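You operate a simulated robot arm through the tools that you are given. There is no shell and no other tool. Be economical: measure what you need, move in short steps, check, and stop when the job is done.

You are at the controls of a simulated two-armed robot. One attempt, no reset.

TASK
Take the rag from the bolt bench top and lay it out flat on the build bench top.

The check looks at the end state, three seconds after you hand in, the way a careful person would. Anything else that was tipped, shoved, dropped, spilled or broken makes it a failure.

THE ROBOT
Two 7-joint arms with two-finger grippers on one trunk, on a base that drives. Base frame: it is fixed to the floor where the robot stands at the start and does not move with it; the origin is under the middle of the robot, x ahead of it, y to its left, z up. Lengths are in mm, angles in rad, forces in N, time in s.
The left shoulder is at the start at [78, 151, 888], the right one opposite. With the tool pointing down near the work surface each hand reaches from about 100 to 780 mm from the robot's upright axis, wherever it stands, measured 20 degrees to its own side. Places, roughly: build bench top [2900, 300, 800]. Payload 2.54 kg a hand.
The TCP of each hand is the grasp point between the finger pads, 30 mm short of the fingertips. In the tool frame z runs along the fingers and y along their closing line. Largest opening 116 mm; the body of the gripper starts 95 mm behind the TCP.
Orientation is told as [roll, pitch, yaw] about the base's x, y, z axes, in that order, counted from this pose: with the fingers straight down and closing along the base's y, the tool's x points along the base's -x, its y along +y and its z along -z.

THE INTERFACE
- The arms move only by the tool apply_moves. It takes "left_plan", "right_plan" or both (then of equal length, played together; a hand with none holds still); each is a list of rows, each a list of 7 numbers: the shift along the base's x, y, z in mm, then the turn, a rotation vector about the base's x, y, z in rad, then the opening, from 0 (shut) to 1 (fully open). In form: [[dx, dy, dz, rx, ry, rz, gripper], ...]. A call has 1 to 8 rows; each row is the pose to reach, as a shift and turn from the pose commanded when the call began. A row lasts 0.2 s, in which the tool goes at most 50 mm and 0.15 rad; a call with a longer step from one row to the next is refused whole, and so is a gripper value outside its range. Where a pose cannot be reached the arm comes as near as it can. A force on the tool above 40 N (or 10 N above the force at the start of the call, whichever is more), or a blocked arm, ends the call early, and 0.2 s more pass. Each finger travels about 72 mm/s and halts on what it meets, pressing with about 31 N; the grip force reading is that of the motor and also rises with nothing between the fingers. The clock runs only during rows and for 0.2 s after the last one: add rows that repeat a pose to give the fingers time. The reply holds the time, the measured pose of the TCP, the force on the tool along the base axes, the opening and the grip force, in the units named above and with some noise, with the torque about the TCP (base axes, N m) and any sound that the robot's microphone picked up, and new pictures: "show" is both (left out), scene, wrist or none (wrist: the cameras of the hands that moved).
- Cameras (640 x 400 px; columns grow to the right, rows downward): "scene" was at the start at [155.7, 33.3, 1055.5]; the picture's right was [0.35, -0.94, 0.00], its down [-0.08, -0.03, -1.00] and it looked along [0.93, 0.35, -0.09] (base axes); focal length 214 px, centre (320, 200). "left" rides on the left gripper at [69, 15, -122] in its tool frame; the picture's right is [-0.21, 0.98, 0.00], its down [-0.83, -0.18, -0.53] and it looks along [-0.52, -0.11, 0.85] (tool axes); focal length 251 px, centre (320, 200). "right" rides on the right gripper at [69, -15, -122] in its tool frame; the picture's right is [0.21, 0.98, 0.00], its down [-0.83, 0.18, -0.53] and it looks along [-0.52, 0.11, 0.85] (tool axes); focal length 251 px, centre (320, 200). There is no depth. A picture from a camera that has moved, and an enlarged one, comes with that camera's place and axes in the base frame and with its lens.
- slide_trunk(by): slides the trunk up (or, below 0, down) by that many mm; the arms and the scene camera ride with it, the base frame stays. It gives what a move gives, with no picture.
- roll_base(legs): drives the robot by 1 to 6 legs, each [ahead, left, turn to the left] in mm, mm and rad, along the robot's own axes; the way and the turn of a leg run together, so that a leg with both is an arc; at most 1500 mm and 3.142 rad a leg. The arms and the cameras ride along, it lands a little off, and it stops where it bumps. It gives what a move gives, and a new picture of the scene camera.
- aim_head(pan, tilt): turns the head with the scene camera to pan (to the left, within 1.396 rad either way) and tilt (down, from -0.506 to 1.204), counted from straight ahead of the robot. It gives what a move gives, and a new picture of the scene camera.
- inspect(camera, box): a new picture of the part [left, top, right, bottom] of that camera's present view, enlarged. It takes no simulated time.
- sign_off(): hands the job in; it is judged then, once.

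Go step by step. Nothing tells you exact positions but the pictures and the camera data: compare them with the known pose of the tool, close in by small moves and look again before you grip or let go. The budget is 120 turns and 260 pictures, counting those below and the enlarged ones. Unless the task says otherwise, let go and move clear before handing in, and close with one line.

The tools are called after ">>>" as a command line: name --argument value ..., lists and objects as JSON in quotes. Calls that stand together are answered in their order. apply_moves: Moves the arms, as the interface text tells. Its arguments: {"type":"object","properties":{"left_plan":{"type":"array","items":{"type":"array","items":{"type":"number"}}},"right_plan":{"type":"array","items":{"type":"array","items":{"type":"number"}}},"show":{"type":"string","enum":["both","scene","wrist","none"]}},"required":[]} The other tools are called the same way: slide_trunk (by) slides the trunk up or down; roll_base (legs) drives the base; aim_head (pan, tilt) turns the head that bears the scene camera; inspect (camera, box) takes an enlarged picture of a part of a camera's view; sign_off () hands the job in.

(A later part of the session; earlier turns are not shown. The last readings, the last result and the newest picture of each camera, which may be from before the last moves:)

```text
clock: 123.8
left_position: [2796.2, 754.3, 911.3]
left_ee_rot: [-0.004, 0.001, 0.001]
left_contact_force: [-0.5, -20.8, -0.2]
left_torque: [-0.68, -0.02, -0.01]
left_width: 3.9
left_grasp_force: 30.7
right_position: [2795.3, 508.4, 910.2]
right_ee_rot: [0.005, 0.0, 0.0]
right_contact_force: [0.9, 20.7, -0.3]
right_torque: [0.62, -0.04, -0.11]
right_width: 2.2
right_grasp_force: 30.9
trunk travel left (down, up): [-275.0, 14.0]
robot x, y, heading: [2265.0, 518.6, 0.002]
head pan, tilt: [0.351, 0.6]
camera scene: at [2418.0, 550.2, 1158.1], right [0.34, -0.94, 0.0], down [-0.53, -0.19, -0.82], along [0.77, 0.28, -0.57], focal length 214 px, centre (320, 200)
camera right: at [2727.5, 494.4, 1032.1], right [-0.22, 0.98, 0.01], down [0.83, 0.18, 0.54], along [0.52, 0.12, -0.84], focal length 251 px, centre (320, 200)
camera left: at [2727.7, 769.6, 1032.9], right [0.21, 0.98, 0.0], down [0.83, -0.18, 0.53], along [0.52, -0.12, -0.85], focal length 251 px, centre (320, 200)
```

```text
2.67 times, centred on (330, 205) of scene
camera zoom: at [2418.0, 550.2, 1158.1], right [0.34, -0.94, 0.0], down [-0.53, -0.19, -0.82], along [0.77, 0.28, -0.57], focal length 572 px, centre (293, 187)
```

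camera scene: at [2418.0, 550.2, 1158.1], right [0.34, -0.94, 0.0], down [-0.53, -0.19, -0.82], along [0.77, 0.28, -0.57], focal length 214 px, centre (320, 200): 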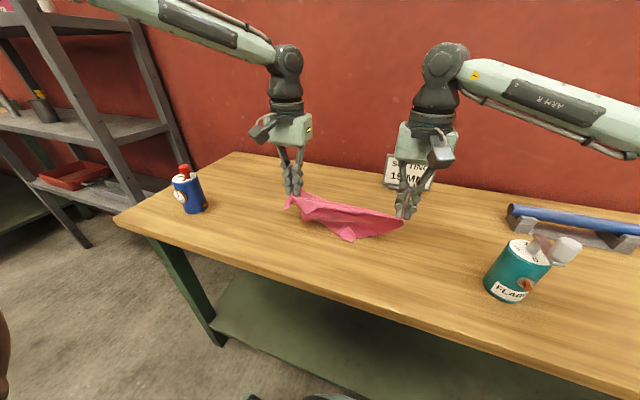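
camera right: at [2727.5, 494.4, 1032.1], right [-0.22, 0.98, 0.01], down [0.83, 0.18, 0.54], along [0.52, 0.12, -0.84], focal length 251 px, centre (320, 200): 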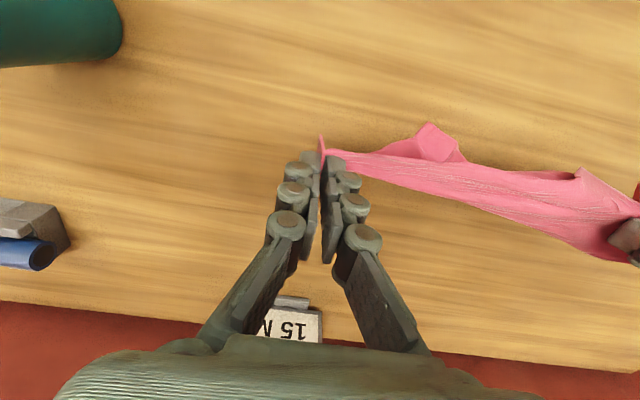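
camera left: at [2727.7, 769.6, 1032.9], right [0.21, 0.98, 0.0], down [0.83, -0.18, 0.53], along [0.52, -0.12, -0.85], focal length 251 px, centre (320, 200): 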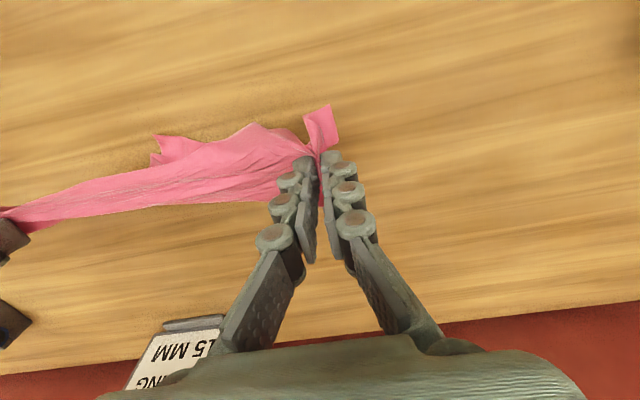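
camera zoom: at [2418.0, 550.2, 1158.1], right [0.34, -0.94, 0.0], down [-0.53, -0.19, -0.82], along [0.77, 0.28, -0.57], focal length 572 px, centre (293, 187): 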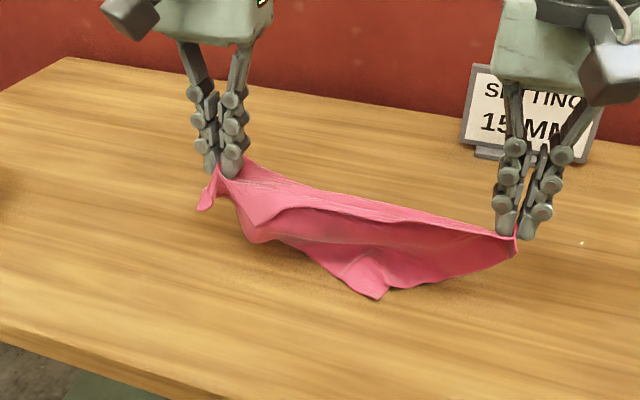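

The tip C1 is splaying toward me. I'll finish laying this half by moving forward and down, then release the left hand and re-grip C1, so the two hands hold a true edge.

>>> apply_moves --left_plan '[[6, 0, -10, 0, 0, 0, 0], [12, 0, -20, 0, 0, 0, 0], [18, 0, -30, 0, 0, 0, 0], [24, 0, -42, 0, 0, 0, 0], [30, 0, -54, 0, 0, 0, 0], [34, 0, -64, 0, 0, 0, 0], [36, 0, -72, 0, 0, 0, 0], [36, 0, -76, 0, 0, 0, 0]]' --right_plan '[[6, 0, -10, 0, 0, 0, 0], [12, 0, -20, 0, 0, 0, 0], [18, 0, -30, 0, 0, 0, 0], [24, 0, -42, 0, 0, 0, 0], [30, 0, -54, 0, 0, 0, 0], [34, 0, -64, 0, 0, 0, 0], [36, 0, -72, 0, 0, 0, 0], [36, 0, -76, 0, 0, 0, 0]]'

>>> inspect --camera "scene" --box '[220, 150, 440, 300]'

```text
clock: 125.5
left_position: [2831.2, 752.7, 836.5]
left_ee_rot: [-0.002, -0.001, 0.001]
left_contact_force: [-0.3, -19.9, 3.4]
left_torque: [-0.64, -0.03, -0.01]
left_width: 3.7
left_grasp_force: 31.2
right_position: [2832.2, 507.8, 837.4]
right_ee_rot: [0.006, -0.001, 0.0]
right_contact_force: [-0.1, 18.4, 2.2]
right_torque: [0.59, 0.0, -0.13]
right_width: 2.0
right_grasp_force: 31.6
trunk travel left (down, up): [-275.0, 14.0]
robot x, y, heading: [2260.9, 522.0, -0.001]
head pan, tilt: [0.351, 0.6]
camera scene: at [2417.4, 550.1, 1158.3], right [0.34, -0.94, 0.0], down [-0.53, -0.19, -0.83], along [0.77, 0.28, -0.56], focal length 214 px, centre (320, 200)
camera right: at [2763.3, 493.9, 957.3], right [-0.22, 0.98, 0.0], down [0.82, 0.18, 0.54], along [0.52, 0.12, -0.84], focal length 251 px, centre (320, 200)
camera left: at [2763.1, 767.9, 958.7], right [0.21, 0.98, 0.0], down [0.83, -0.18, 0.54], along [0.52, -0.12, -0.84], focal length 251 px, centre (320, 200)
```

scene: 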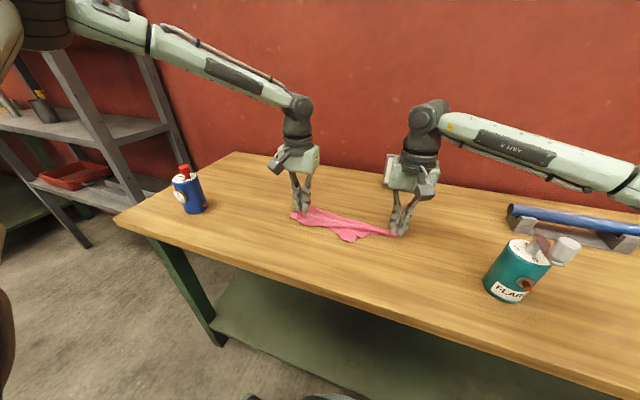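
right: 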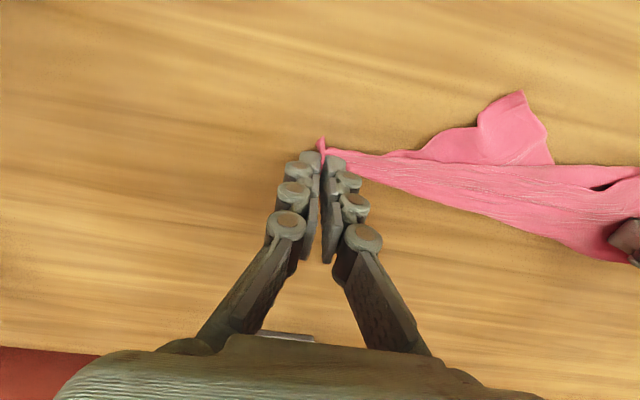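
left: 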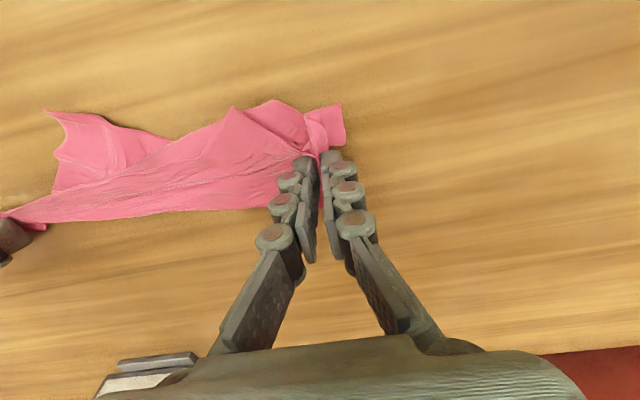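

```text
2.67 times, centred on (330, 225) of scene
camera zoom: at [2417.4, 550.1, 1158.3], right [0.34, -0.94, 0.0], down [-0.53, -0.19, -0.83], along [0.77, 0.28, -0.56], focal length 572 px, centre (293, 133)
```

zoom: 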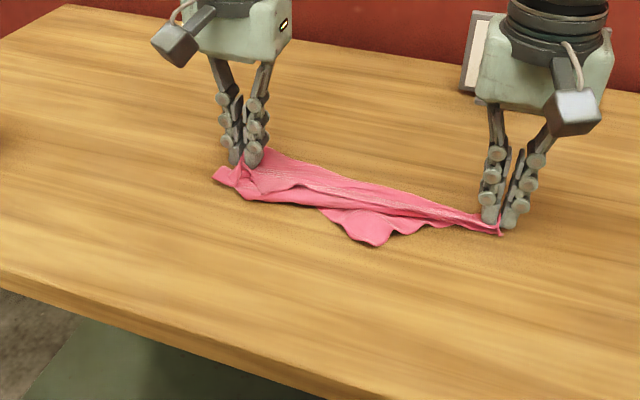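

The rag is bunched along the diagonal, with tip C1 clear near (2772,601). I'll release the left hand, shift the right outward a little and look again.

>>> apply_moves --left_plan '[[0, -3, -4, 0, 0, 0, 0], [0, -3, -4, 0, 0, 0, 0.15], [0, -3, -4, 0, 0, 0, 0.3], [0, -3, 10, 0, 0, 0, 0.3], [0, 0, 40, 0, 0, 0, 0.3], [-20, 10, 70, 0, 0, 0, 0.3], [-45, 15, 90, 0, 0, 0, 0.3], [-75, 15, 110, 0, 0, 0, 0.3]]' --right_plan '[[0, 3, 0, 0, 0, 0, 0], [0, 3, 0, 0, 0, 0, 0], [0, 3, 0, 0, 0, 0, 0], [0, -5, 0, 0, 0, 0, 0], [0, -12, 0, 0, 0, 0, 0], [0, -20, 0, 0, 0, 0, 0], [0, -28, 0, 0, 0, 0, 0], [0, -28, 0, 0, 0, 0, 0]]'

>>> inspect --camera "scene" --box '[250, 170, 430, 290]'

```text
clock: 127.3
left_position: [2757.8, 771.1, 947.7]
left_ee_rot: [-0.002, 0.0, -0.001]
left_contact_force: [0.9, 0.2, 0.1]
left_torque: [0.01, -0.03, -0.02]
left_width: 34.6
left_grasp_force: 0.1
right_position: [2831.2, 478.7, 836.9]
right_ee_rot: [0.002, 0.0, 0.002]
right_contact_force: [-0.7, 0.2, 2.7]
right_torque: [0.0, 0.05, -0.03]
right_width: 2.2
right_grasp_force: 31.0
trunk travel left (down, up): [-275.0, 14.0]
robot x, y, heading: [2267.2, 516.0, -0.003]
head pan, tilt: [0.351, 0.6]
camera scene: at [2417.2, 550.2, 1158.2], right [0.34, -0.94, 0.0], down [-0.53, -0.19, -0.83], along [0.78, 0.28, -0.56], focal length 214 px, centre (320, 200)
camera right: at [2762.1, 465.7, 956.8], right [-0.21, 0.98, 0.0], down [0.83, 0.18, 0.53], along [0.52, 0.12, -0.85], focal length 251 px, centre (320, 200)
camera left: at [2690.4, 786.2, 1069.3], right [0.21, 0.98, 0.0], down [0.83, -0.18, 0.53], along [0.52, -0.12, -0.85], focal length 251 px, centre (320, 200)
```

scene: 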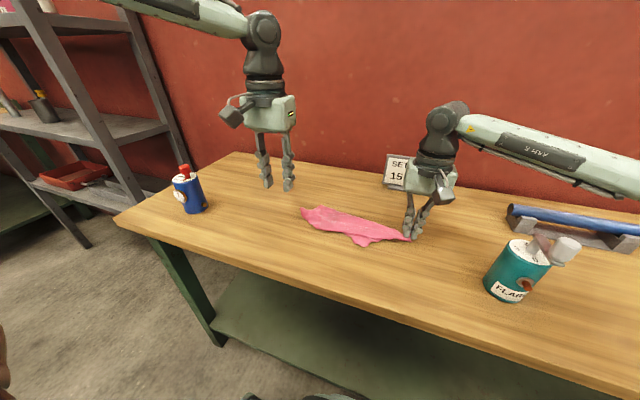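
right: 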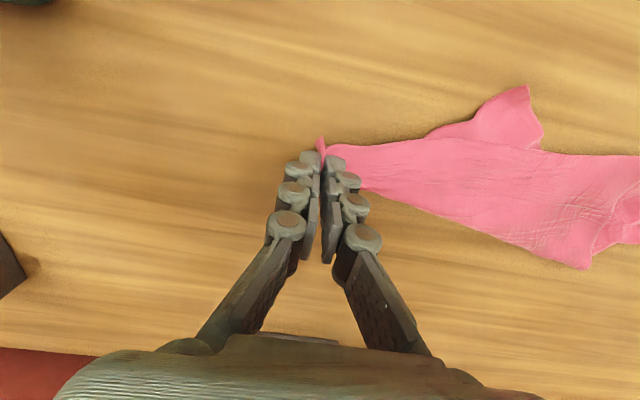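
left: 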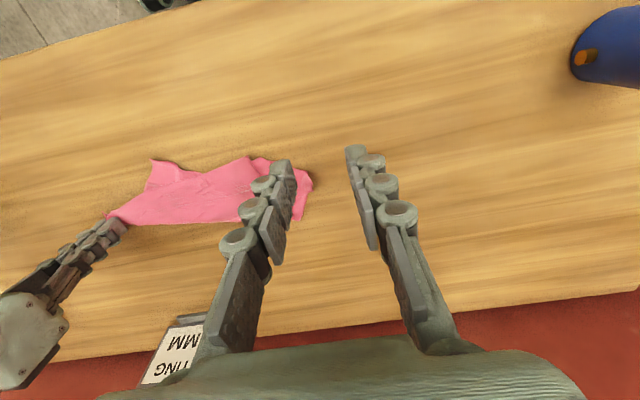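

```text
3.33 times, centred on (340, 230) of scene
camera zoom: at [2417.2, 550.2, 1158.2], right [0.34, -0.94, 0.0], down [-0.53, -0.19, -0.83], along [0.78, 0.28, -0.56], focal length 715 px, centre (253, 100)
```

zoom: 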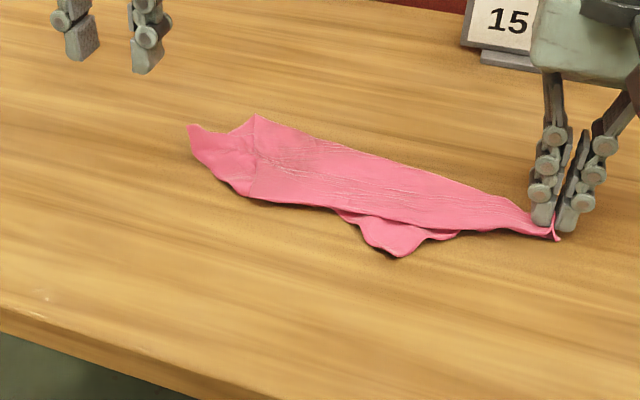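

The C1 lobe is around (2772,590), with enough room beside the right hand. I'll bring the left over it.

>>> apply_moves --left_plan '[[3, -28, 0, 0, 0, 0, 0.3], [6, -56, 0, 0, 0, 0, 0.3], [9, -84, -5, 0, 0, 0, 0.3], [12, -112, -15, 0, 0, 0, 0.3], [15, -138, -30, 0, 0, 0, 0.3], [17, -160, -48, 0, 0, 0, 0.3], [17, -176, -68, 0, 0, 0, 0.3], [17, -178, -80, 0, 0, 0, 0.3]]'

>>> inspect --camera "left" --box '[100, 60, 460, 260]'

```text
clock: 129.2
left_position: [2768.3, 606.0, 868.3]
left_ee_rot: [-0.005, -0.004, -0.001]
left_contact_force: [-0.1, 0.3, 1.1]
left_torque: [0.01, 0.0, -0.01]
left_width: 34.7
left_grasp_force: 0.1
left hand out of reach, approached as far as the arm can: row 7, 8
right_position: [2830.6, 479.5, 835.1]
right_ee_rot: [0.002, 0.001, 0.001]
right_contact_force: [-0.2, -0.1, 3.0]
right_torque: [0.04, 0.0, -0.01]
right_width: 1.9
right_grasp_force: 31.5
trunk travel left (down, up): [-275.0, 14.0]
robot x, y, heading: [2269.3, 514.4, -0.001]
head pan, tilt: [0.351, 0.6]
camera scene: at [2417.5, 550.2, 1158.1], right [0.34, -0.94, 0.0], down [-0.53, -0.19, -0.83], along [0.77, 0.28, -0.56], focal length 214 px, centre (320, 200)
camera left: at [2699.2, 621.0, 990.3], right [0.21, 0.98, 0.0], down [0.82, -0.18, 0.54], along [0.52, -0.12, -0.84], focal length 251 px, centre (320, 200)
```

scene: 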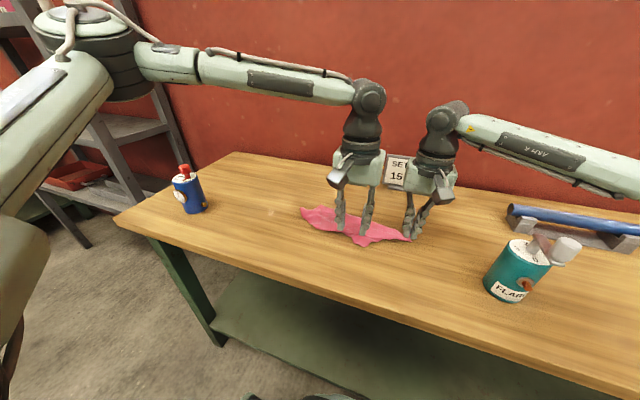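
left: 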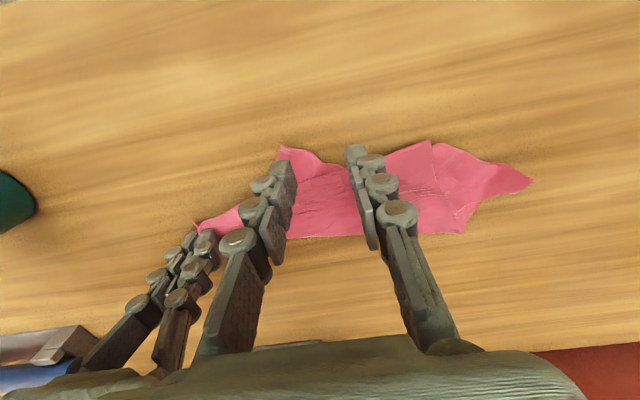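

```text
1.78 times, centred on (280, 160) of left
camera zoom: at [2699.2, 621.0, 990.3], right [0.21, 0.98, 0.0], down [0.82, -0.18, 0.54], along [0.52, -0.12, -0.84], focal length 447 px, centre (391, 271)
```

zoom: 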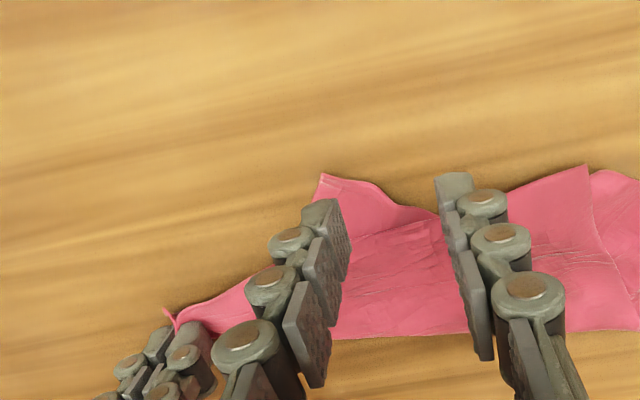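

The corner is at about (2761,575), but the left arm can't reach further inward from here. I'll raise both hands, lower the trunk and slide the base right, so the right hand returns to the same spot and the left gains reach.

>>> apply_moves --left_plan '[[0, 10, 25, 0, 0, 0, 0.3], [0, 25, 55, 0, 0, 0, 0.3], [0, 40, 85, 0, 0, 0, 0.3], [0, 60, 110, 0, 0, 0, 0.3], [0, 80, 130, 0, 0, 0, 0.3], [0, 100, 150, 0, 0, 0, 0.3], [0, 120, 160, 0, 0, 0, 0.3], [0, 130, 160, 0, 0, 0, 0.3]]' --right_plan '[[0, 8, 10, 0, 0, 0, 0], [0, 16, 25, 0, 0, 0, 0], [0, 26, 40, 0, 0, 0, 0], [0, 36, 55, 0, 0, 0, 0], [0, 46, 70, 0, 0, 0, 0], [0, 56, 85, 0, 0, 0, 0], [0, 64, 95, 0, 0, 0, 0], [0, 70, 102, 0, 0, 0, 0]]' --show "none"

>>> roll_base --legs '[[0, -70, 0]]'

>>> slide_trunk --by -95

>>> aim_head --pan 0.3 --tilt 0.65

```text
clock: 130.9
left_position: [2767.0, 733.4, 1029.3]
left_ee_rot: [0.0, 0.0, 0.001]
left_contact_force: [0.9, -0.1, 0.2]
left_torque: [-0.01, -0.01, 0.01]
left_width: 34.8
left_grasp_force: 0.1
right_position: [2831.0, 550.0, 938.5]
right_ee_rot: [0.002, 0.0, 0.002]
right_contact_force: [-0.2, 0.6, -0.1]
right_torque: [-0.01, 0.02, 0.0]
right_width: 2.0
right_grasp_force: 31.2
trunk travel left (down, up): [-275.0, 14.0]
robot x, y, heading: [2261.6, 519.3, -0.003]
head pan, tilt: [0.351, 0.6]
```

```text
clock: 132.3
left_position: [2768.4, 663.8, 1029.0]
left_ee_rot: [-0.002, 0.0, 0.002]
left_contact_force: [0.6, 0.5, 0.8]
left_torque: [0.0, 0.01, 0.01]
left_width: 34.8
left_grasp_force: 0.1
right_position: [2830.6, 479.8, 938.2]
right_ee_rot: [0.004, -0.001, 0.001]
right_contact_force: [-1.3, 0.1, 0.2]
right_torque: [-0.18, -0.01, 0.02]
right_width: 2.8
right_grasp_force: 36.1
trunk travel left (down, up): [-275.0, 14.0]
robot x, y, heading: [2264.9, 451.4, 0.003]
head pan, tilt: [0.351, 0.6]
camera scene: at [2417.8, 480.3, 1158.1], right [0.34, -0.94, 0.0], down [-0.53, -0.19, -0.83], along [0.77, 0.28, -0.56], focal length 214 px, centre (320, 200)
```

scene: 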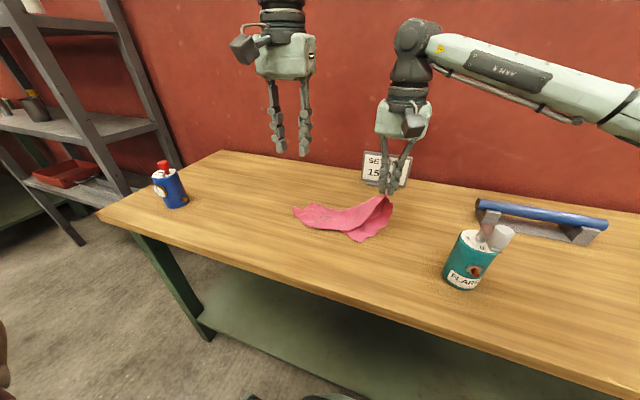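

```text
clock: 133.6
left_position: [2768.9, 664.6, 934.2]
left_ee_rot: [-0.002, 0.0, 0.0]
left_contact_force: [-0.6, 1.1, -0.3]
left_torque: [0.0, -0.01, -0.03]
left_width: 34.9
left_grasp_force: 0.0
right_position: [2831.1, 480.4, 842.9]
right_ee_rot: [0.002, 0.001, 0.001]
right_contact_force: [0.5, 0.2, 2.6]
right_torque: [-0.01, 0.02, 0.0]
right_width: 1.3
right_grasp_force: 31.7
trunk travel left (down, up): [-180.0, 109.0]
robot x, y, heading: [2262.4, 446.9, 0.004]
head pan, tilt: [0.351, 0.6]
```

```text
clock: 134.2
left_position: [2768.1, 664.9, 933.0]
left_ee_rot: [-0.001, -0.001, 0.0]
left_contact_force: [0.2, 1.1, 0.0]
left_torque: [-0.02, -0.01, -0.02]
left_width: 34.9
left_grasp_force: 0.0
right_position: [2831.2, 478.7, 844.5]
right_ee_rot: [0.002, -0.001, 0.0]
right_contact_force: [-2.4, -8.9, -0.9]
right_torque: [0.11, 0.09, 0.01]
right_width: 4.7
right_grasp_force: 38.6
trunk travel left (down, up): [-180.0, 109.0]
robot x, y, heading: [2262.5, 448.1, 0.0]
head pan, tilt: [0.3, 0.649]
camera scene: at [2417.7, 475.9, 1058.8], right [0.3, -0.96, 0.0], down [-0.58, -0.18, -0.8], along [0.76, 0.24, -0.6], focal length 214 px, centre (320, 200)
```

scene: 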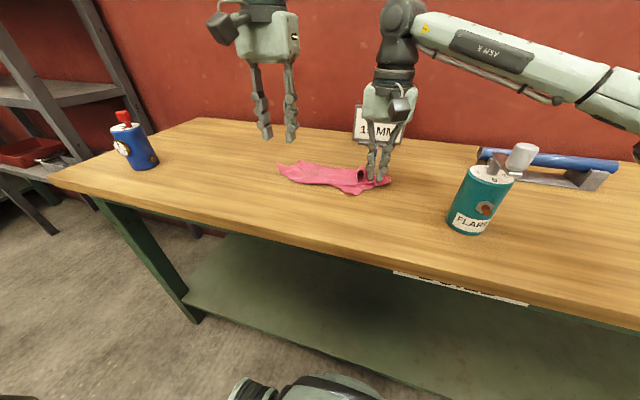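

>>> inspect --camera "scene" --box '[250, 120, 420, 230]'

>>> inspect --camera "left" --box '[0, 60, 400, 300]'

>>> inspect --camera "right" --box '[240, 40, 640, 290]'

```text
3.64 times, centred on (335, 175) of scene
camera zoom: at [2417.7, 475.9, 1058.8], right [0.3, -0.96, 0.0], down [-0.58, -0.18, -0.8], along [0.76, 0.24, -0.6], focal length 780 px, centre (266, 291)
```

zoom: 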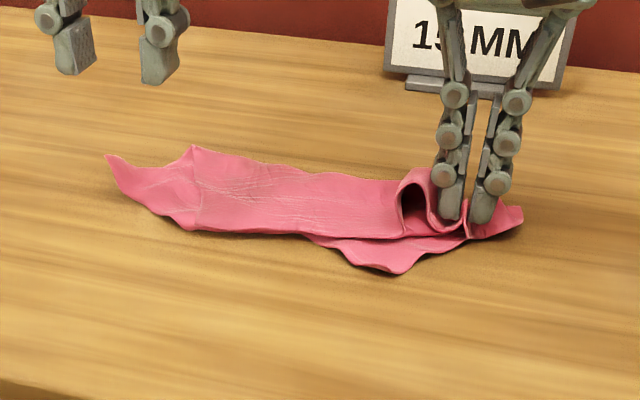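

```text
1.60 times, centred on (200, 180) of left
camera zoom: at [2699.6, 679.9, 1055.5], right [0.21, 0.98, 0.0], down [0.83, -0.18, 0.53], along [0.52, -0.12, -0.85], focal length 402 px, centre (512, 232)
```

zoom: 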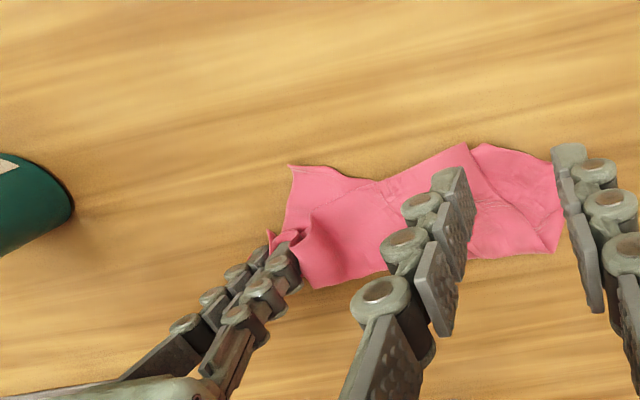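

```text
1.60 times, centred on (440, 165) of right
camera zoom: at [2762.6, 465.7, 964.8], right [-0.21, 0.98, 0.0], down [0.83, 0.18, 0.53], along [0.52, 0.12, -0.85], focal length 402 px, centre (128, 256)
```

zoom: 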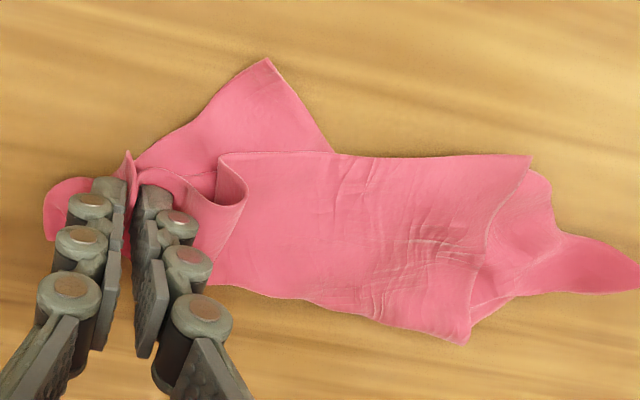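

The tuck near the right hand is unclear, so I'll reset. I'll lift the rag fully by C0 until it hangs free, drive left over the empty middle, then lay it along its diagonal so the two sides can open out.

>>> apply_moves --right_plan '[[-5, 0, 25, 0, 0, 0, 0], [-10, 0, 55, 0, 0, 0, 0], [-15, 0, 85, 0, 0, 0, 0], [-22, 0, 115, 0, 0, 0, 0], [-30, 0, 145, 0, 0, 0, 0], [-40, 0, 175, 0, 0, 0, 0], [-50, 0, 205, 0, 0, 0, 0], [-56, 0, 230, 0, 0, 0, 0]]' --left_plan '[[-15, 5, 15, 0, 0, 0, 0.3], [-35, 10, 30, 0, 0, 0, 0.3], [-55, 15, 50, 0, 0, 0, 0.3], [-75, 20, 70, 0, 0, 0, 0.3], [-95, 25, 90, 0, 0, 0, 0.3], [-115, 30, 110, 0, 0, 0, 0.3], [-135, 35, 130, 0, 0, 0, 0.3], [-150, 40, 150, 0, 0, 0, 0.3]]' --show "none"

>>> slide_trunk --by 105

>>> aim_head --pan 0.1 --tilt 0.6

```text
clock: 136.0
left_position: [2617.1, 704.3, 1083.7]
left_ee_rot: [0.0, -0.001, 0.001]
left_contact_force: [-0.2, -0.6, 0.5]
left_torque: [-0.02, 0.0, -0.01]
left_width: 34.9
left_grasp_force: 0.1
right_position: [2774.2, 479.3, 1073.4]
right_ee_rot: [0.002, 0.002, 0.0]
right_contact_force: [0.3, 0.4, -2.0]
right_torque: [0.01, -0.02, 0.02]
right_width: 4.6
right_grasp_force: 32.6
trunk travel left (down, up): [-180.0, 109.0]
robot x, y, heading: [2263.6, 447.5, 0.0]
head pan, tilt: [0.3, 0.649]
```

```text
clock: 137.4
left_position: [2618.8, 703.3, 1189.1]
left_ee_rot: [-0.003, -0.001, 0.0]
left_contact_force: [0.0, 0.1, 0.3]
left_torque: [-0.05, -0.04, -0.03]
left_width: 35.0
left_grasp_force: 0.0
right_position: [2775.7, 479.8, 1178.0]
right_ee_rot: [0.004, 0.0, 0.0]
right_contact_force: [0.1, -0.2, -2.2]
right_torque: [0.03, -0.03, 0.01]
right_width: 1.8
right_grasp_force: 27.8
trunk travel left (down, up): [-285.0, 4.0]
robot x, y, heading: [2268.7, 448.7, -0.003]
head pan, tilt: [0.3, 0.649]
```

```text
clock: 138.1
left_position: [2618.3, 703.9, 1189.3]
left_ee_rot: [-0.002, 0.0, 0.001]
left_contact_force: [0.2, 0.4, 0.4]
left_torque: [0.0, -0.01, -0.01]
left_width: 34.8
left_grasp_force: 0.1
right_position: [2774.7, 479.5, 1177.9]
right_ee_rot: [0.002, 0.001, 0.0]
right_contact_force: [1.0, -1.3, 1.1]
right_torque: [-0.02, 0.02, -0.02]
right_width: 0.7
right_grasp_force: 27.5
trunk travel left (down, up): [-285.0, 4.0]
robot x, y, heading: [2264.1, 449.0, 0.001]
head pan, tilt: [0.099, 0.6]
camera scene: at [2422.8, 459.0, 1168.1], right [0.1, -0.99, 0.0], down [-0.56, -0.06, -0.83], along [0.82, 0.08, -0.56], focal length 214 px, centre (320, 200)
```

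scene: 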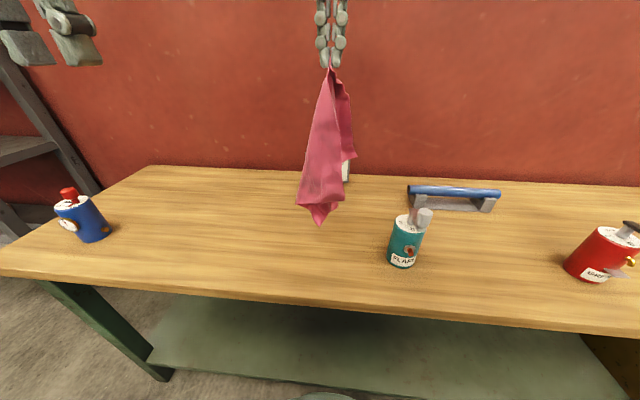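

The rag hangs free from C0. I'll look closer at where its side corners are.

>>> inspect --camera "scene" --box '[250, 50, 410, 240]'

>>> inspect --camera "right" --box '[200, 40, 480, 240]'

>>> inspect --camera "left" --box '[0, 0, 640, 400]'

```text
2.11 times, centred on (330, 145) of scene
camera zoom: at [2422.8, 459.0, 1168.1], right [0.1, -0.99, 0.0], down [-0.56, -0.06, -0.83], along [0.82, 0.08, -0.56], focal length 452 px, centre (299, 316)
```

zoom: 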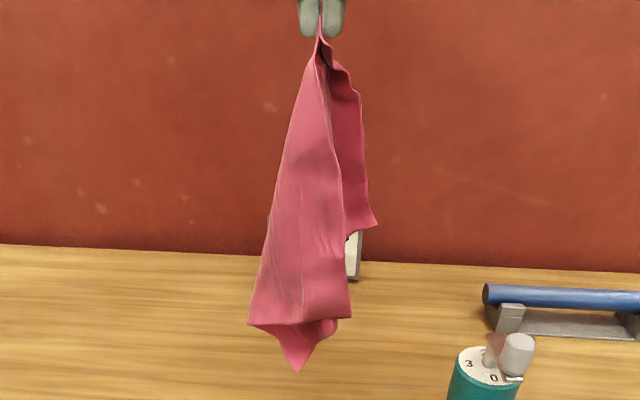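

```text
2.00 times, centred on (340, 140) of right
camera zoom: at [2706.6, 465.1, 1299.8], right [-0.21, 0.98, 0.0], down [0.83, 0.18, 0.53], along [0.52, 0.12, -0.85], focal length 503 px, centre (280, 320)
```

zoom: 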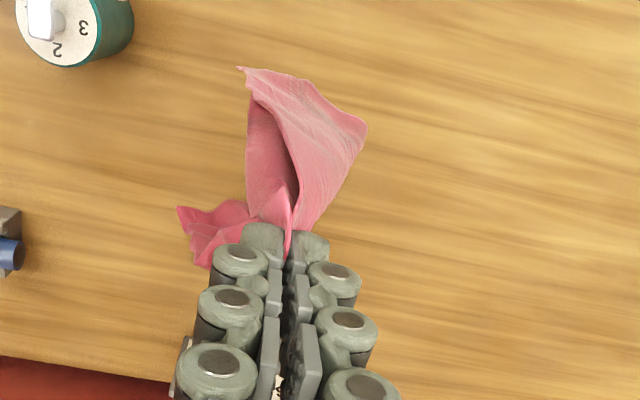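

```text
1.00 times, centred on (320, 200) of left (not enlarged: the box is as wide or as high as the picture)
camera zoom: at [2549.8, 719.2, 1310.7], right [0.21, 0.98, 0.0], down [0.83, -0.18, 0.53], along [0.52, -0.12, -0.85], focal length 251 px, centre (320, 200)
```

zoom: 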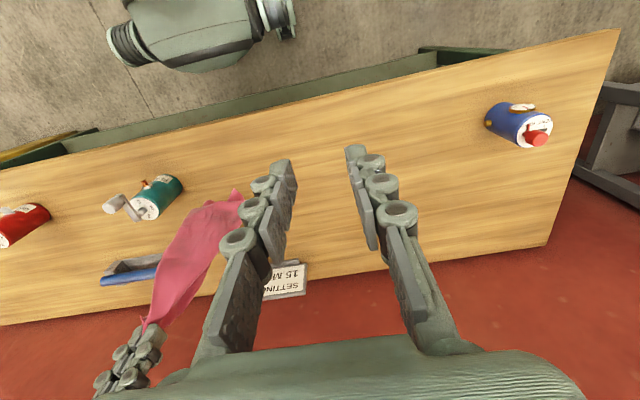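

I read the left edge as the full hem, with C1 hanging at about (2765,539,920), in easy reach for the left hand. I'll drive left 150 mm to get clear of the bottle, then lower so C1 rests on the bench to the left of the right hand.

>>> roll_base --legs '[[0, 150, 0]]'

>>> apply_moves --right_plan '[[0, 0, -25, 0, 0, 0, 0], [0, 0, -50, 0, 0, 0, 0], [0, 0, -75, 0, 0, 0, 0], [0, -10, -98, 0, 0, 0, 0], [0, -25, -118, 0, 0, 0, 0], [0, -42, -138, 0, 0, 0, 0], [0, -60, -158, 0, 0, 0, 0], [0, -78, -176, 0, 0, 0, 0]]' --show "scene"

>>> inspect --camera "scene" --box '[240, 110, 420, 270]'

>>> inspect --camera "left" --box '[0, 80, 400, 330]'

```text
clock: 140.2
left_position: [2618.0, 855.4, 1189.0]
left_ee_rot: [-0.002, 0.0, -0.001]
left_contact_force: [0.6, 0.0, 0.8]
left_torque: [-0.02, -0.02, -0.03]
left_width: 34.9
left_grasp_force: 0.1
right_position: [2774.6, 629.4, 1180.1]
right_ee_rot: [0.004, 0.0, -0.001]
right_contact_force: [0.4, 1.4, -0.5]
right_torque: [-0.09, 0.01, 0.02]
right_width: 3.2
right_grasp_force: 37.2
trunk travel left (down, up): [-285.0, 4.0]
robot x, y, heading: [2264.1, 604.5, 0.001]
head pan, tilt: [0.099, 0.6]
camera scene: at [2422.9, 610.7, 1168.1], right [0.1, -1.0, 0.0], down [-0.56, -0.06, -0.83], along [0.82, 0.08, -0.56], focal length 214 px, centre (320, 200)
```

scene: 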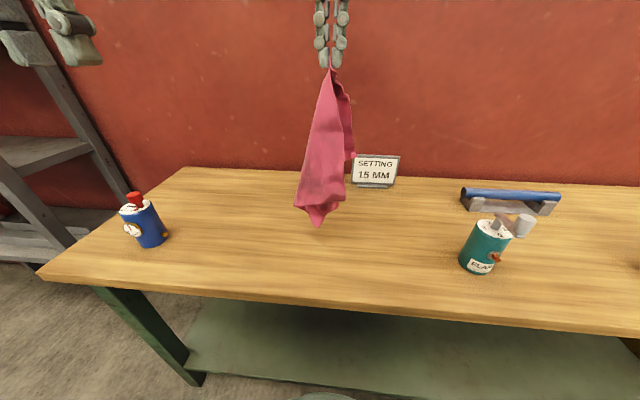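

```text
clock: 142.0
left_position: [2618.6, 854.2, 1189.5]
left_ee_rot: [-0.001, -0.001, -0.001]
left_contact_force: [0.1, -0.2, 0.5]
left_torque: [0.0, -0.02, -0.01]
left_width: 34.7
left_grasp_force: 0.0
right_position: [2775.3, 551.5, 1004.0]
right_ee_rot: [0.004, 0.001, -0.001]
right_contact_force: [0.3, -0.8, 0.2]
right_torque: [0.01, -0.01, -0.06]
right_width: 3.4
right_grasp_force: 28.3
trunk travel left (down, up): [-285.0, 4.0]
robot x, y, heading: [2263.9, 601.0, -0.003]
head pan, tilt: [0.099, 0.6]
camera scene: at [2423.0, 610.1, 1168.1], right [0.1, -1.0, 0.0], down [-0.56, -0.06, -0.82], along [0.82, 0.08, -0.57], focal length 214 px, centre (320, 200)
```

scene: 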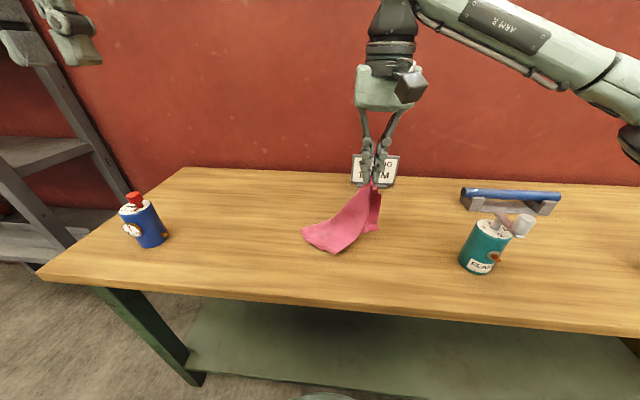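

```text
2.50 times, centred on (330, 190) of scene
camera zoom: at [2423.0, 610.1, 1168.1], right [0.1, -1.0, 0.0], down [-0.56, -0.06, -0.82], along [0.82, 0.08, -0.57], focal length 536 px, centre (295, 225)
```

zoom: 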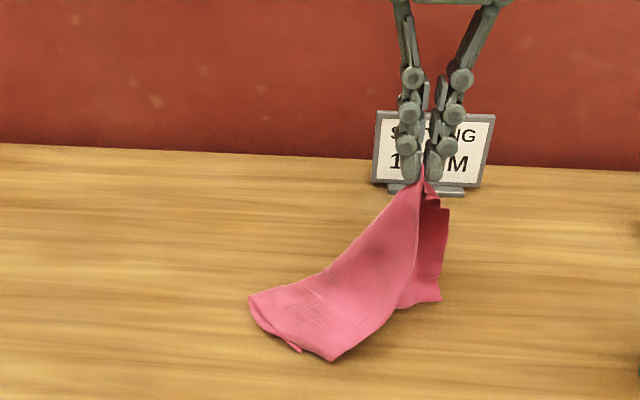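

```text
1.60 times, centred on (200, 205) of left
camera zoom: at [2550.4, 870.1, 1310.8], right [0.22, 0.98, 0.0], down [0.83, -0.18, 0.53], along [0.52, -0.12, -0.85], focal length 402 px, centre (512, 192)
```

zoom: 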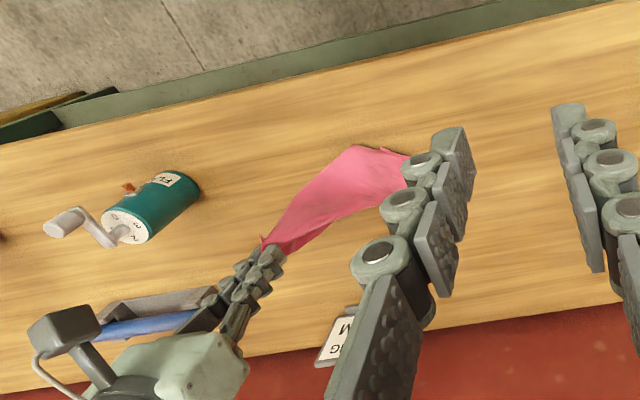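

That's a clean shape: C1 lies on the bench at about (2820,696), one full hem from the right hand. I'll give the arms room by lowering the right, shifting the base 50 mm right and starting the left toward C1.

>>> apply_moves --right_plan '[[0, 3, -10, 0, 0, 0, 0], [0, 6, -22, 0, 0, 0, 0], [0, 10, -34, 0, 0, 0, 0], [0, 10, -44, 0, 0, 0, 0]]' --show "none"

>>> roll_base --legs '[[0, -50, 0]]'

>>> apply_moves --left_plan '[[22, 0, -30, 0, 0, 0, 0.3], [44, 0, -60, 0, 0, 0, 0.3], [66, 0, -90, 0, 0, 0, 0.3], [90, -5, -120, 0, 0, 0, 0.3], [115, -15, -150, 0, 0, 0, 0.3], [140, -28, -180, 0, 0, 0, 0.3], [160, -42, -210, 0, 0, 0, 0.3], [175, -58, -240, 0, 0, 0, 0.3]]'

>>> inspect --camera "scene" --box '[240, 130, 440, 290]'

```text
clock: 143.0
left_position: [2618.4, 854.4, 1189.4]
left_ee_rot: [-0.002, 0.0, -0.001]
left_contact_force: [0.7, -0.3, -0.4]
left_torque: [0.0, 0.0, -0.03]
left_width: 34.8
left_grasp_force: 0.1
right_position: [2774.7, 560.8, 959.0]
right_ee_rot: [0.002, 0.001, -0.001]
right_contact_force: [-0.4, 0.4, 3.4]
right_torque: [0.07, 0.01, -0.01]
right_width: 0.6
right_grasp_force: 26.1
trunk travel left (down, up): [-285.0, 4.0]
robot x, y, heading: [2264.9, 601.3, -0.005]
head pan, tilt: [0.099, 0.6]
```

```text
clock: 144.2
left_position: [2619.1, 805.1, 1189.0]
left_ee_rot: [0.0, 0.001, 0.0]
left_contact_force: [-0.7, -0.5, -0.1]
left_torque: [-0.01, 0.0, 0.01]
left_width: 34.8
left_grasp_force: 0.2
right_position: [2775.1, 510.9, 958.6]
right_ee_rot: [0.005, -0.001, 0.001]
right_contact_force: [-0.2, -0.4, -0.1]
right_torque: [0.03, -0.01, -0.03]
right_width: 3.0
right_grasp_force: 27.6
trunk travel left (down, up): [-285.0, 4.0]
robot x, y, heading: [2264.7, 550.7, 0.003]
head pan, tilt: [0.099, 0.6]
camera scene: at [2422.8, 560.1, 1168.1], right [0.1, -1.0, 0.0], down [-0.56, -0.06, -0.83], along [0.82, 0.08, -0.56], focal length 214 px, centre (320, 200)
```

scene: 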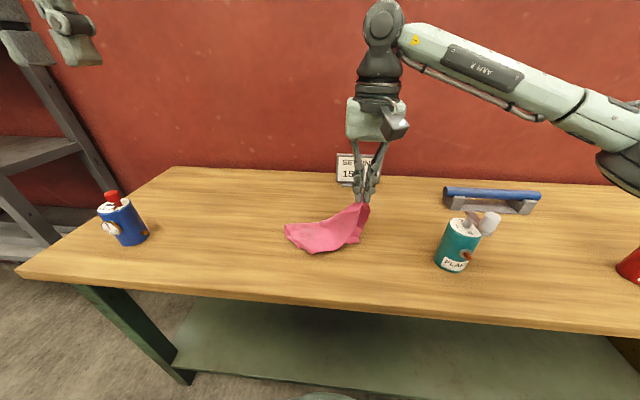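

```text
clock: 146.0
left_position: [2794.7, 745.9, 948.2]
left_ee_rot: [-0.002, -0.002, 0.0]
left_contact_force: [-0.5, 0.1, 0.8]
left_torque: [0.02, 0.03, -0.05]
left_width: 35.2
left_grasp_force: 0.0
right_position: [2774.7, 512.2, 958.9]
right_ee_rot: [0.004, -0.001, 0.002]
right_contact_force: [-0.1, 0.2, 3.6]
right_torque: [-0.09, -0.06, 0.01]
right_width: 0.4
right_grasp_force: 26.9
trunk travel left (down, up): [-285.0, 4.0]
robot x, y, heading: [2262.0, 548.7, 0.007]
head pan, tilt: [0.099, 0.6]
camera scene: at [2423.4, 560.4, 1168.0], right [0.1, -1.0, 0.0], down [-0.56, -0.06, -0.82], along [0.82, 0.08, -0.57], focal length 214 px, centre (320, 200)
camera left: at [2725.8, 762.3, 1069.5], right [0.21, 0.98, 0.0], down [0.83, -0.18, 0.53], along [0.52, -0.12, -0.85], focal length 251 px, centre (320, 200)
```

scene: 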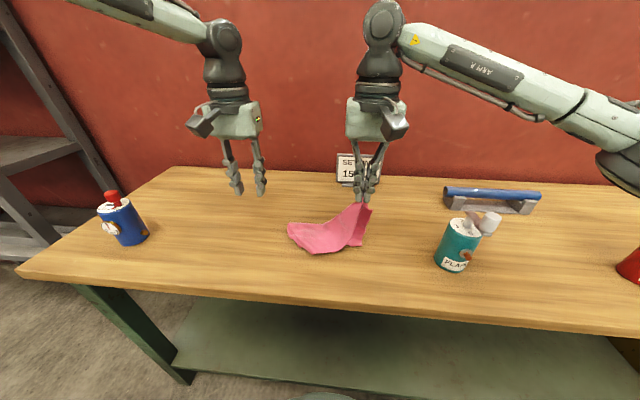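
left: 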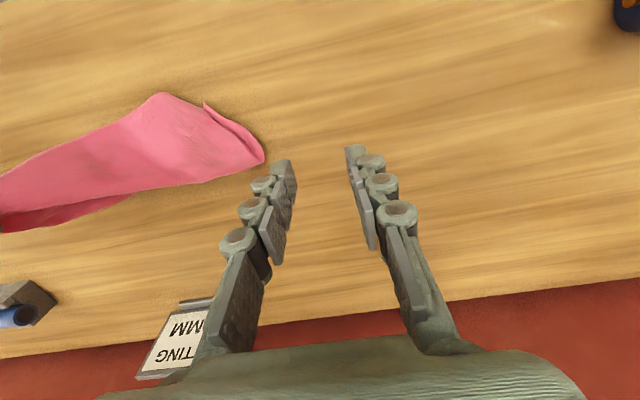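

```text
2.50 times, centred on (340, 210) of scene
camera zoom: at [2423.4, 560.4, 1168.0], right [0.1, -1.0, 0.0], down [-0.56, -0.06, -0.82], along [0.82, 0.08, -0.57], focal length 536 px, centre (270, 175)
```

zoom: 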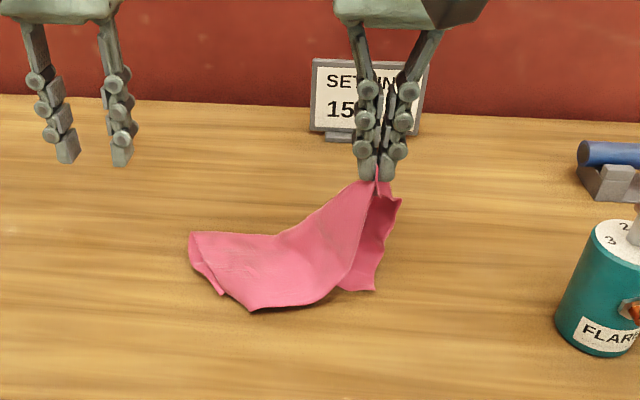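

C1's tip is at about (2822,676). I'll take the left to (2808,650), just above the cloth.

>>> apply_moves --left_plan '[[2, -16, -12, 0, 0, 0, 0.3], [4, -32, -24, 0, 0, 0, 0.3], [6, -48, -36, 0, 0, 0, 0.3], [9, -64, -50, 0, 0, 0, 0.3], [11, -80, -66, 0, 0, 0, 0.3], [13, -96, -82, 0, 0, 0, 0.3], [13, -96, -86, 0, 0, 0, 0.3]]' --show "wrist"

```text
clock: 147.6
left_position: [2800.9, 658.2, 864.5]
left_ee_rot: [-0.004, -0.001, -0.002]
left_contact_force: [0.9, -0.2, 0.3]
left_torque: [0.0, 0.01, -0.02]
left_width: 34.9
left_grasp_force: 0.1
left hand out of reach, approached as far as the arm can: row 6, 7
right_position: [2774.7, 513.3, 957.9]
right_ee_rot: [0.004, 0.001, -0.001]
right_contact_force: [-0.7, 1.3, 3.5]
right_torque: [-0.19, 0.01, 0.0]
right_width: 0.6
right_grasp_force: 29.3
trunk travel left (down, up): [-285.0, 4.0]
robot x, y, heading: [2266.4, 556.3, 0.002]
head pan, tilt: [0.099, 0.6]
camera left: at [2732.7, 673.8, 985.7], right [0.21, 0.98, 0.0], down [0.82, -0.18, 0.54], along [0.52, -0.12, -0.84], focal length 251 px, centre (320, 200)
```

left: 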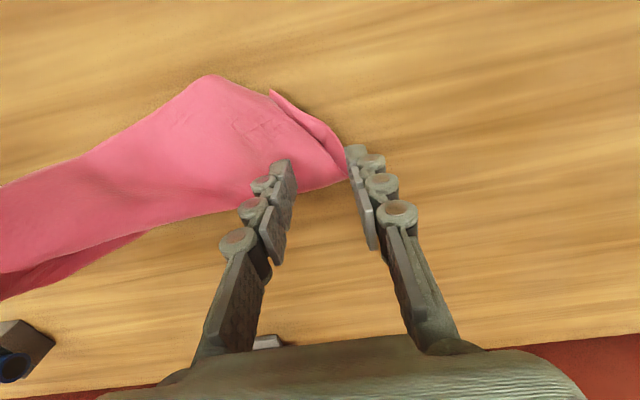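

I need about 12 mm more than the arm gives. I'll offset the right arm and nudge the base 15 mm ahead and 20 mm right.

>>> apply_moves --right_plan '[[-8, 10, 0, 0, 0, 0, 0], [-15, 20, 0, 0, 0, 0, 0]]' --left_plan '[[0, 0, 5, 0, 0, 0, 0.3], [0, 8, 8, 0, 0, 0, 0.3]]' --show "none"

>>> roll_base --legs '[[15, -20, 0]]'

>>> inspect --camera "left" --box '[100, 40, 500, 290]'

```text
clock: 148.2
left_position: [2800.5, 664.7, 871.8]
left_ee_rot: [-0.004, 0.0, 0.0]
left_contact_force: [0.0, 0.3, -0.2]
left_torque: [0.02, 0.0, 0.0]
left_width: 34.8
left_grasp_force: 0.0
right_position: [2759.4, 532.5, 959.1]
right_ee_rot: [0.005, -0.001, 0.002]
right_contact_force: [0.5, 2.8, 3.6]
right_torque: [-0.35, 0.0, 0.03]
right_width: 0.5
right_grasp_force: 29.4
trunk travel left (down, up): [-285.0, 4.0]
robot x, y, heading: [2263.3, 552.4, -0.001]
head pan, tilt: [0.099, 0.6]
```

```text
clock: 149.1
left_position: [2815.6, 646.9, 872.9]
left_ee_rot: [-0.002, -0.001, 0.0]
left_contact_force: [1.2, 0.2, -0.1]
left_torque: [0.01, 0.0, -0.01]
left_width: 34.8
left_grasp_force: 0.1
right_position: [2776.5, 511.4, 958.6]
right_ee_rot: [0.005, -0.001, 0.001]
right_contact_force: [-0.8, -0.4, 3.6]
right_torque: [-0.04, 0.05, 0.02]
right_width: 0.5
right_grasp_force: 30.0
trunk travel left (down, up): [-285.0, 4.0]
robot x, y, heading: [2278.6, 531.2, 0.002]
head pan, tilt: [0.099, 0.6]
camera scene: at [2438.2, 540.8, 1168.0], right [0.1, -1.0, 0.0], down [-0.56, -0.06, -0.82], along [0.82, 0.08, -0.57], focal length 214 px, centre (320, 200)
```

scene: 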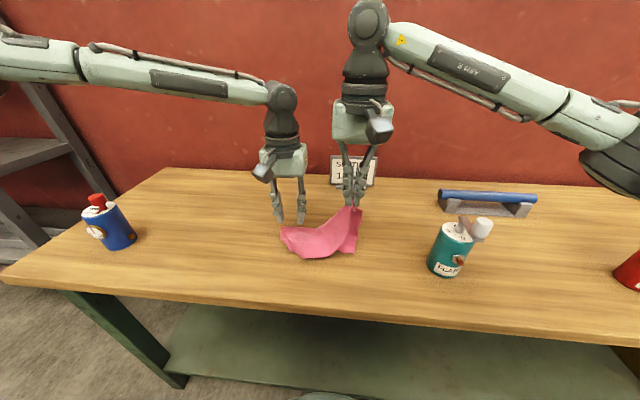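

```text
1.60 times, centred on (300, 165) of left
camera zoom: at [2747.9, 662.5, 993.9], right [0.21, 0.98, 0.0], down [0.83, -0.18, 0.53], along [0.52, -0.12, -0.85], focal length 402 px, centre (352, 256)
```

zoom: 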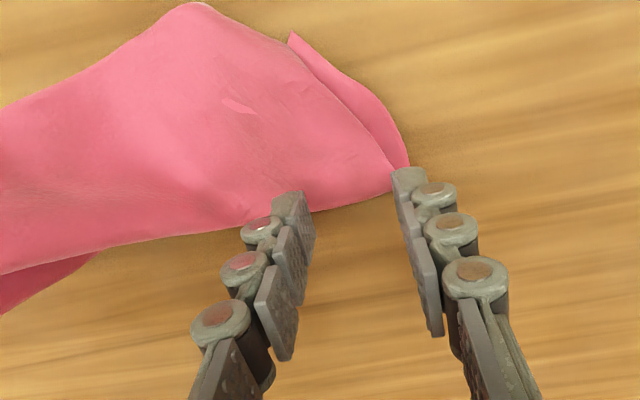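

The outer finger is over the tip. I'll trim 5 mm inward and press.

>>> apply_moves --left_plan '[[-5, -5, -15, 0, 0, 0, 0.3], [-5, -5, -28, 0, 0, 0, 0.3], [-5, -5, -36, 0, 0, 0, 0.3], [-5, -5, -39, 0, 0, 0, 0.3], [-5, -5, -41, 0, 0, 0, 0.3], [-5, -5, -42.5, 0, 0, 0, 0.3], [-5, -5, -43.5, 0, 0, 0, 0.3], [-5, -5, -43.5, 0, 0, 0, 0.3]]' --show "wrist"

```text
clock: 150.9
left_position: [2810.5, 642.8, 831.8]
left_ee_rot: [-0.003, -0.004, 0.001]
left_contact_force: [3.6, 0.0, 13.6]
left_torque: [0.02, -0.05, 0.02]
left_width: 35.2
left_grasp_force: 0.2
left hand out of reach, approached as far as the arm can: row 7, 8
right_position: [2773.9, 512.1, 960.3]
right_ee_rot: [0.003, -0.001, -0.001]
right_contact_force: [-0.1, -2.4, 0.5]
right_torque: [-0.08, 0.0, -0.08]
right_width: 3.7
right_grasp_force: 37.3
trunk travel left (down, up): [-285.0, 4.0]
robot x, y, heading: [2280.3, 530.2, 0.004]
head pan, tilt: [0.099, 0.6]
camera left: at [2740.8, 659.6, 953.4], right [0.21, 0.98, 0.0], down [0.82, -0.18, 0.54], along [0.53, -0.12, -0.84], focal length 251 px, centre (320, 200)
```

left: 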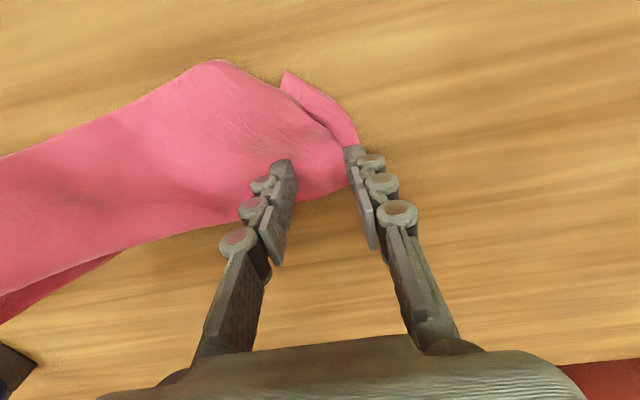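

Contact is good. I'll press slightly more, close and test-lift.

>>> apply_moves --left_plan '[[-2, -1, -1.5, 0, 0, 0, 0.3], [-2, -1, -2, 0, 0, 0, 0.2], [-2, -1, -2, 0, 0, 0, 0.1], [-2, -1, -2, 0, 0, 0, 0], [-2, -1, -2, 0, 0, 0, 0], [-2, -1, -2, 0, 0, 0, 0], [-2, -1, 12, 0, 0, 0, 0], [-2, -1, 30, 0, 0, 0, 0]]' --show "both"

```text
clock: 152.7
left_position: [2807.1, 643.5, 860.0]
left_ee_rot: [0.0, 0.001, -0.001]
left_contact_force: [-0.7, 0.2, 1.4]
left_torque: [-0.04, 0.02, 0.01]
left_width: 2.6
left_grasp_force: 28.1
right_position: [2774.9, 513.4, 959.2]
right_ee_rot: [0.004, 0.001, 0.0]
right_contact_force: [0.9, -0.1, -1.9]
right_torque: [0.05, 0.0, 0.01]
right_width: 4.7
right_grasp_force: 37.5
trunk travel left (down, up): [-285.0, 4.0]
robot x, y, heading: [2279.8, 530.8, -0.003]
head pan, tilt: [0.099, 0.6]
camera scene: at [2437.8, 541.0, 1168.0], right [0.1, -1.0, 0.0], down [-0.56, -0.06, -0.83], along [0.82, 0.08, -0.56], focal length 214 px, centre (320, 200)
camera left: at [2739.4, 658.8, 982.4], right [0.22, 0.98, 0.0], down [0.83, -0.18, 0.53], along [0.52, -0.12, -0.85], focal length 251 px, centre (320, 200)
```

scene: 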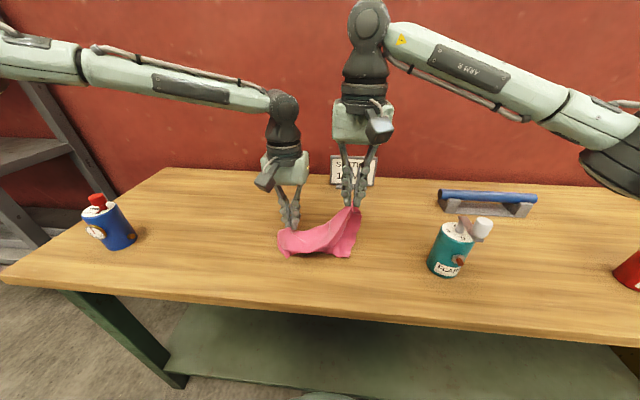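
left: 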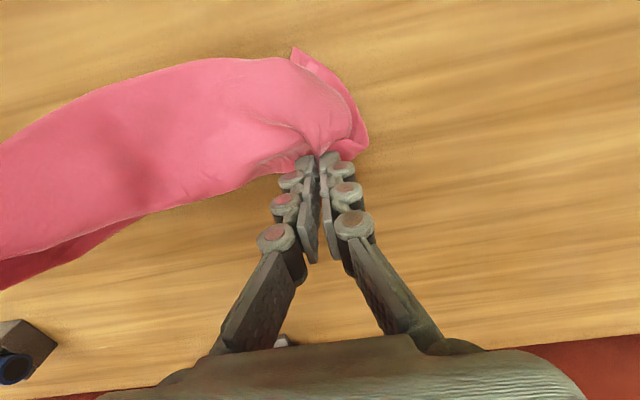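

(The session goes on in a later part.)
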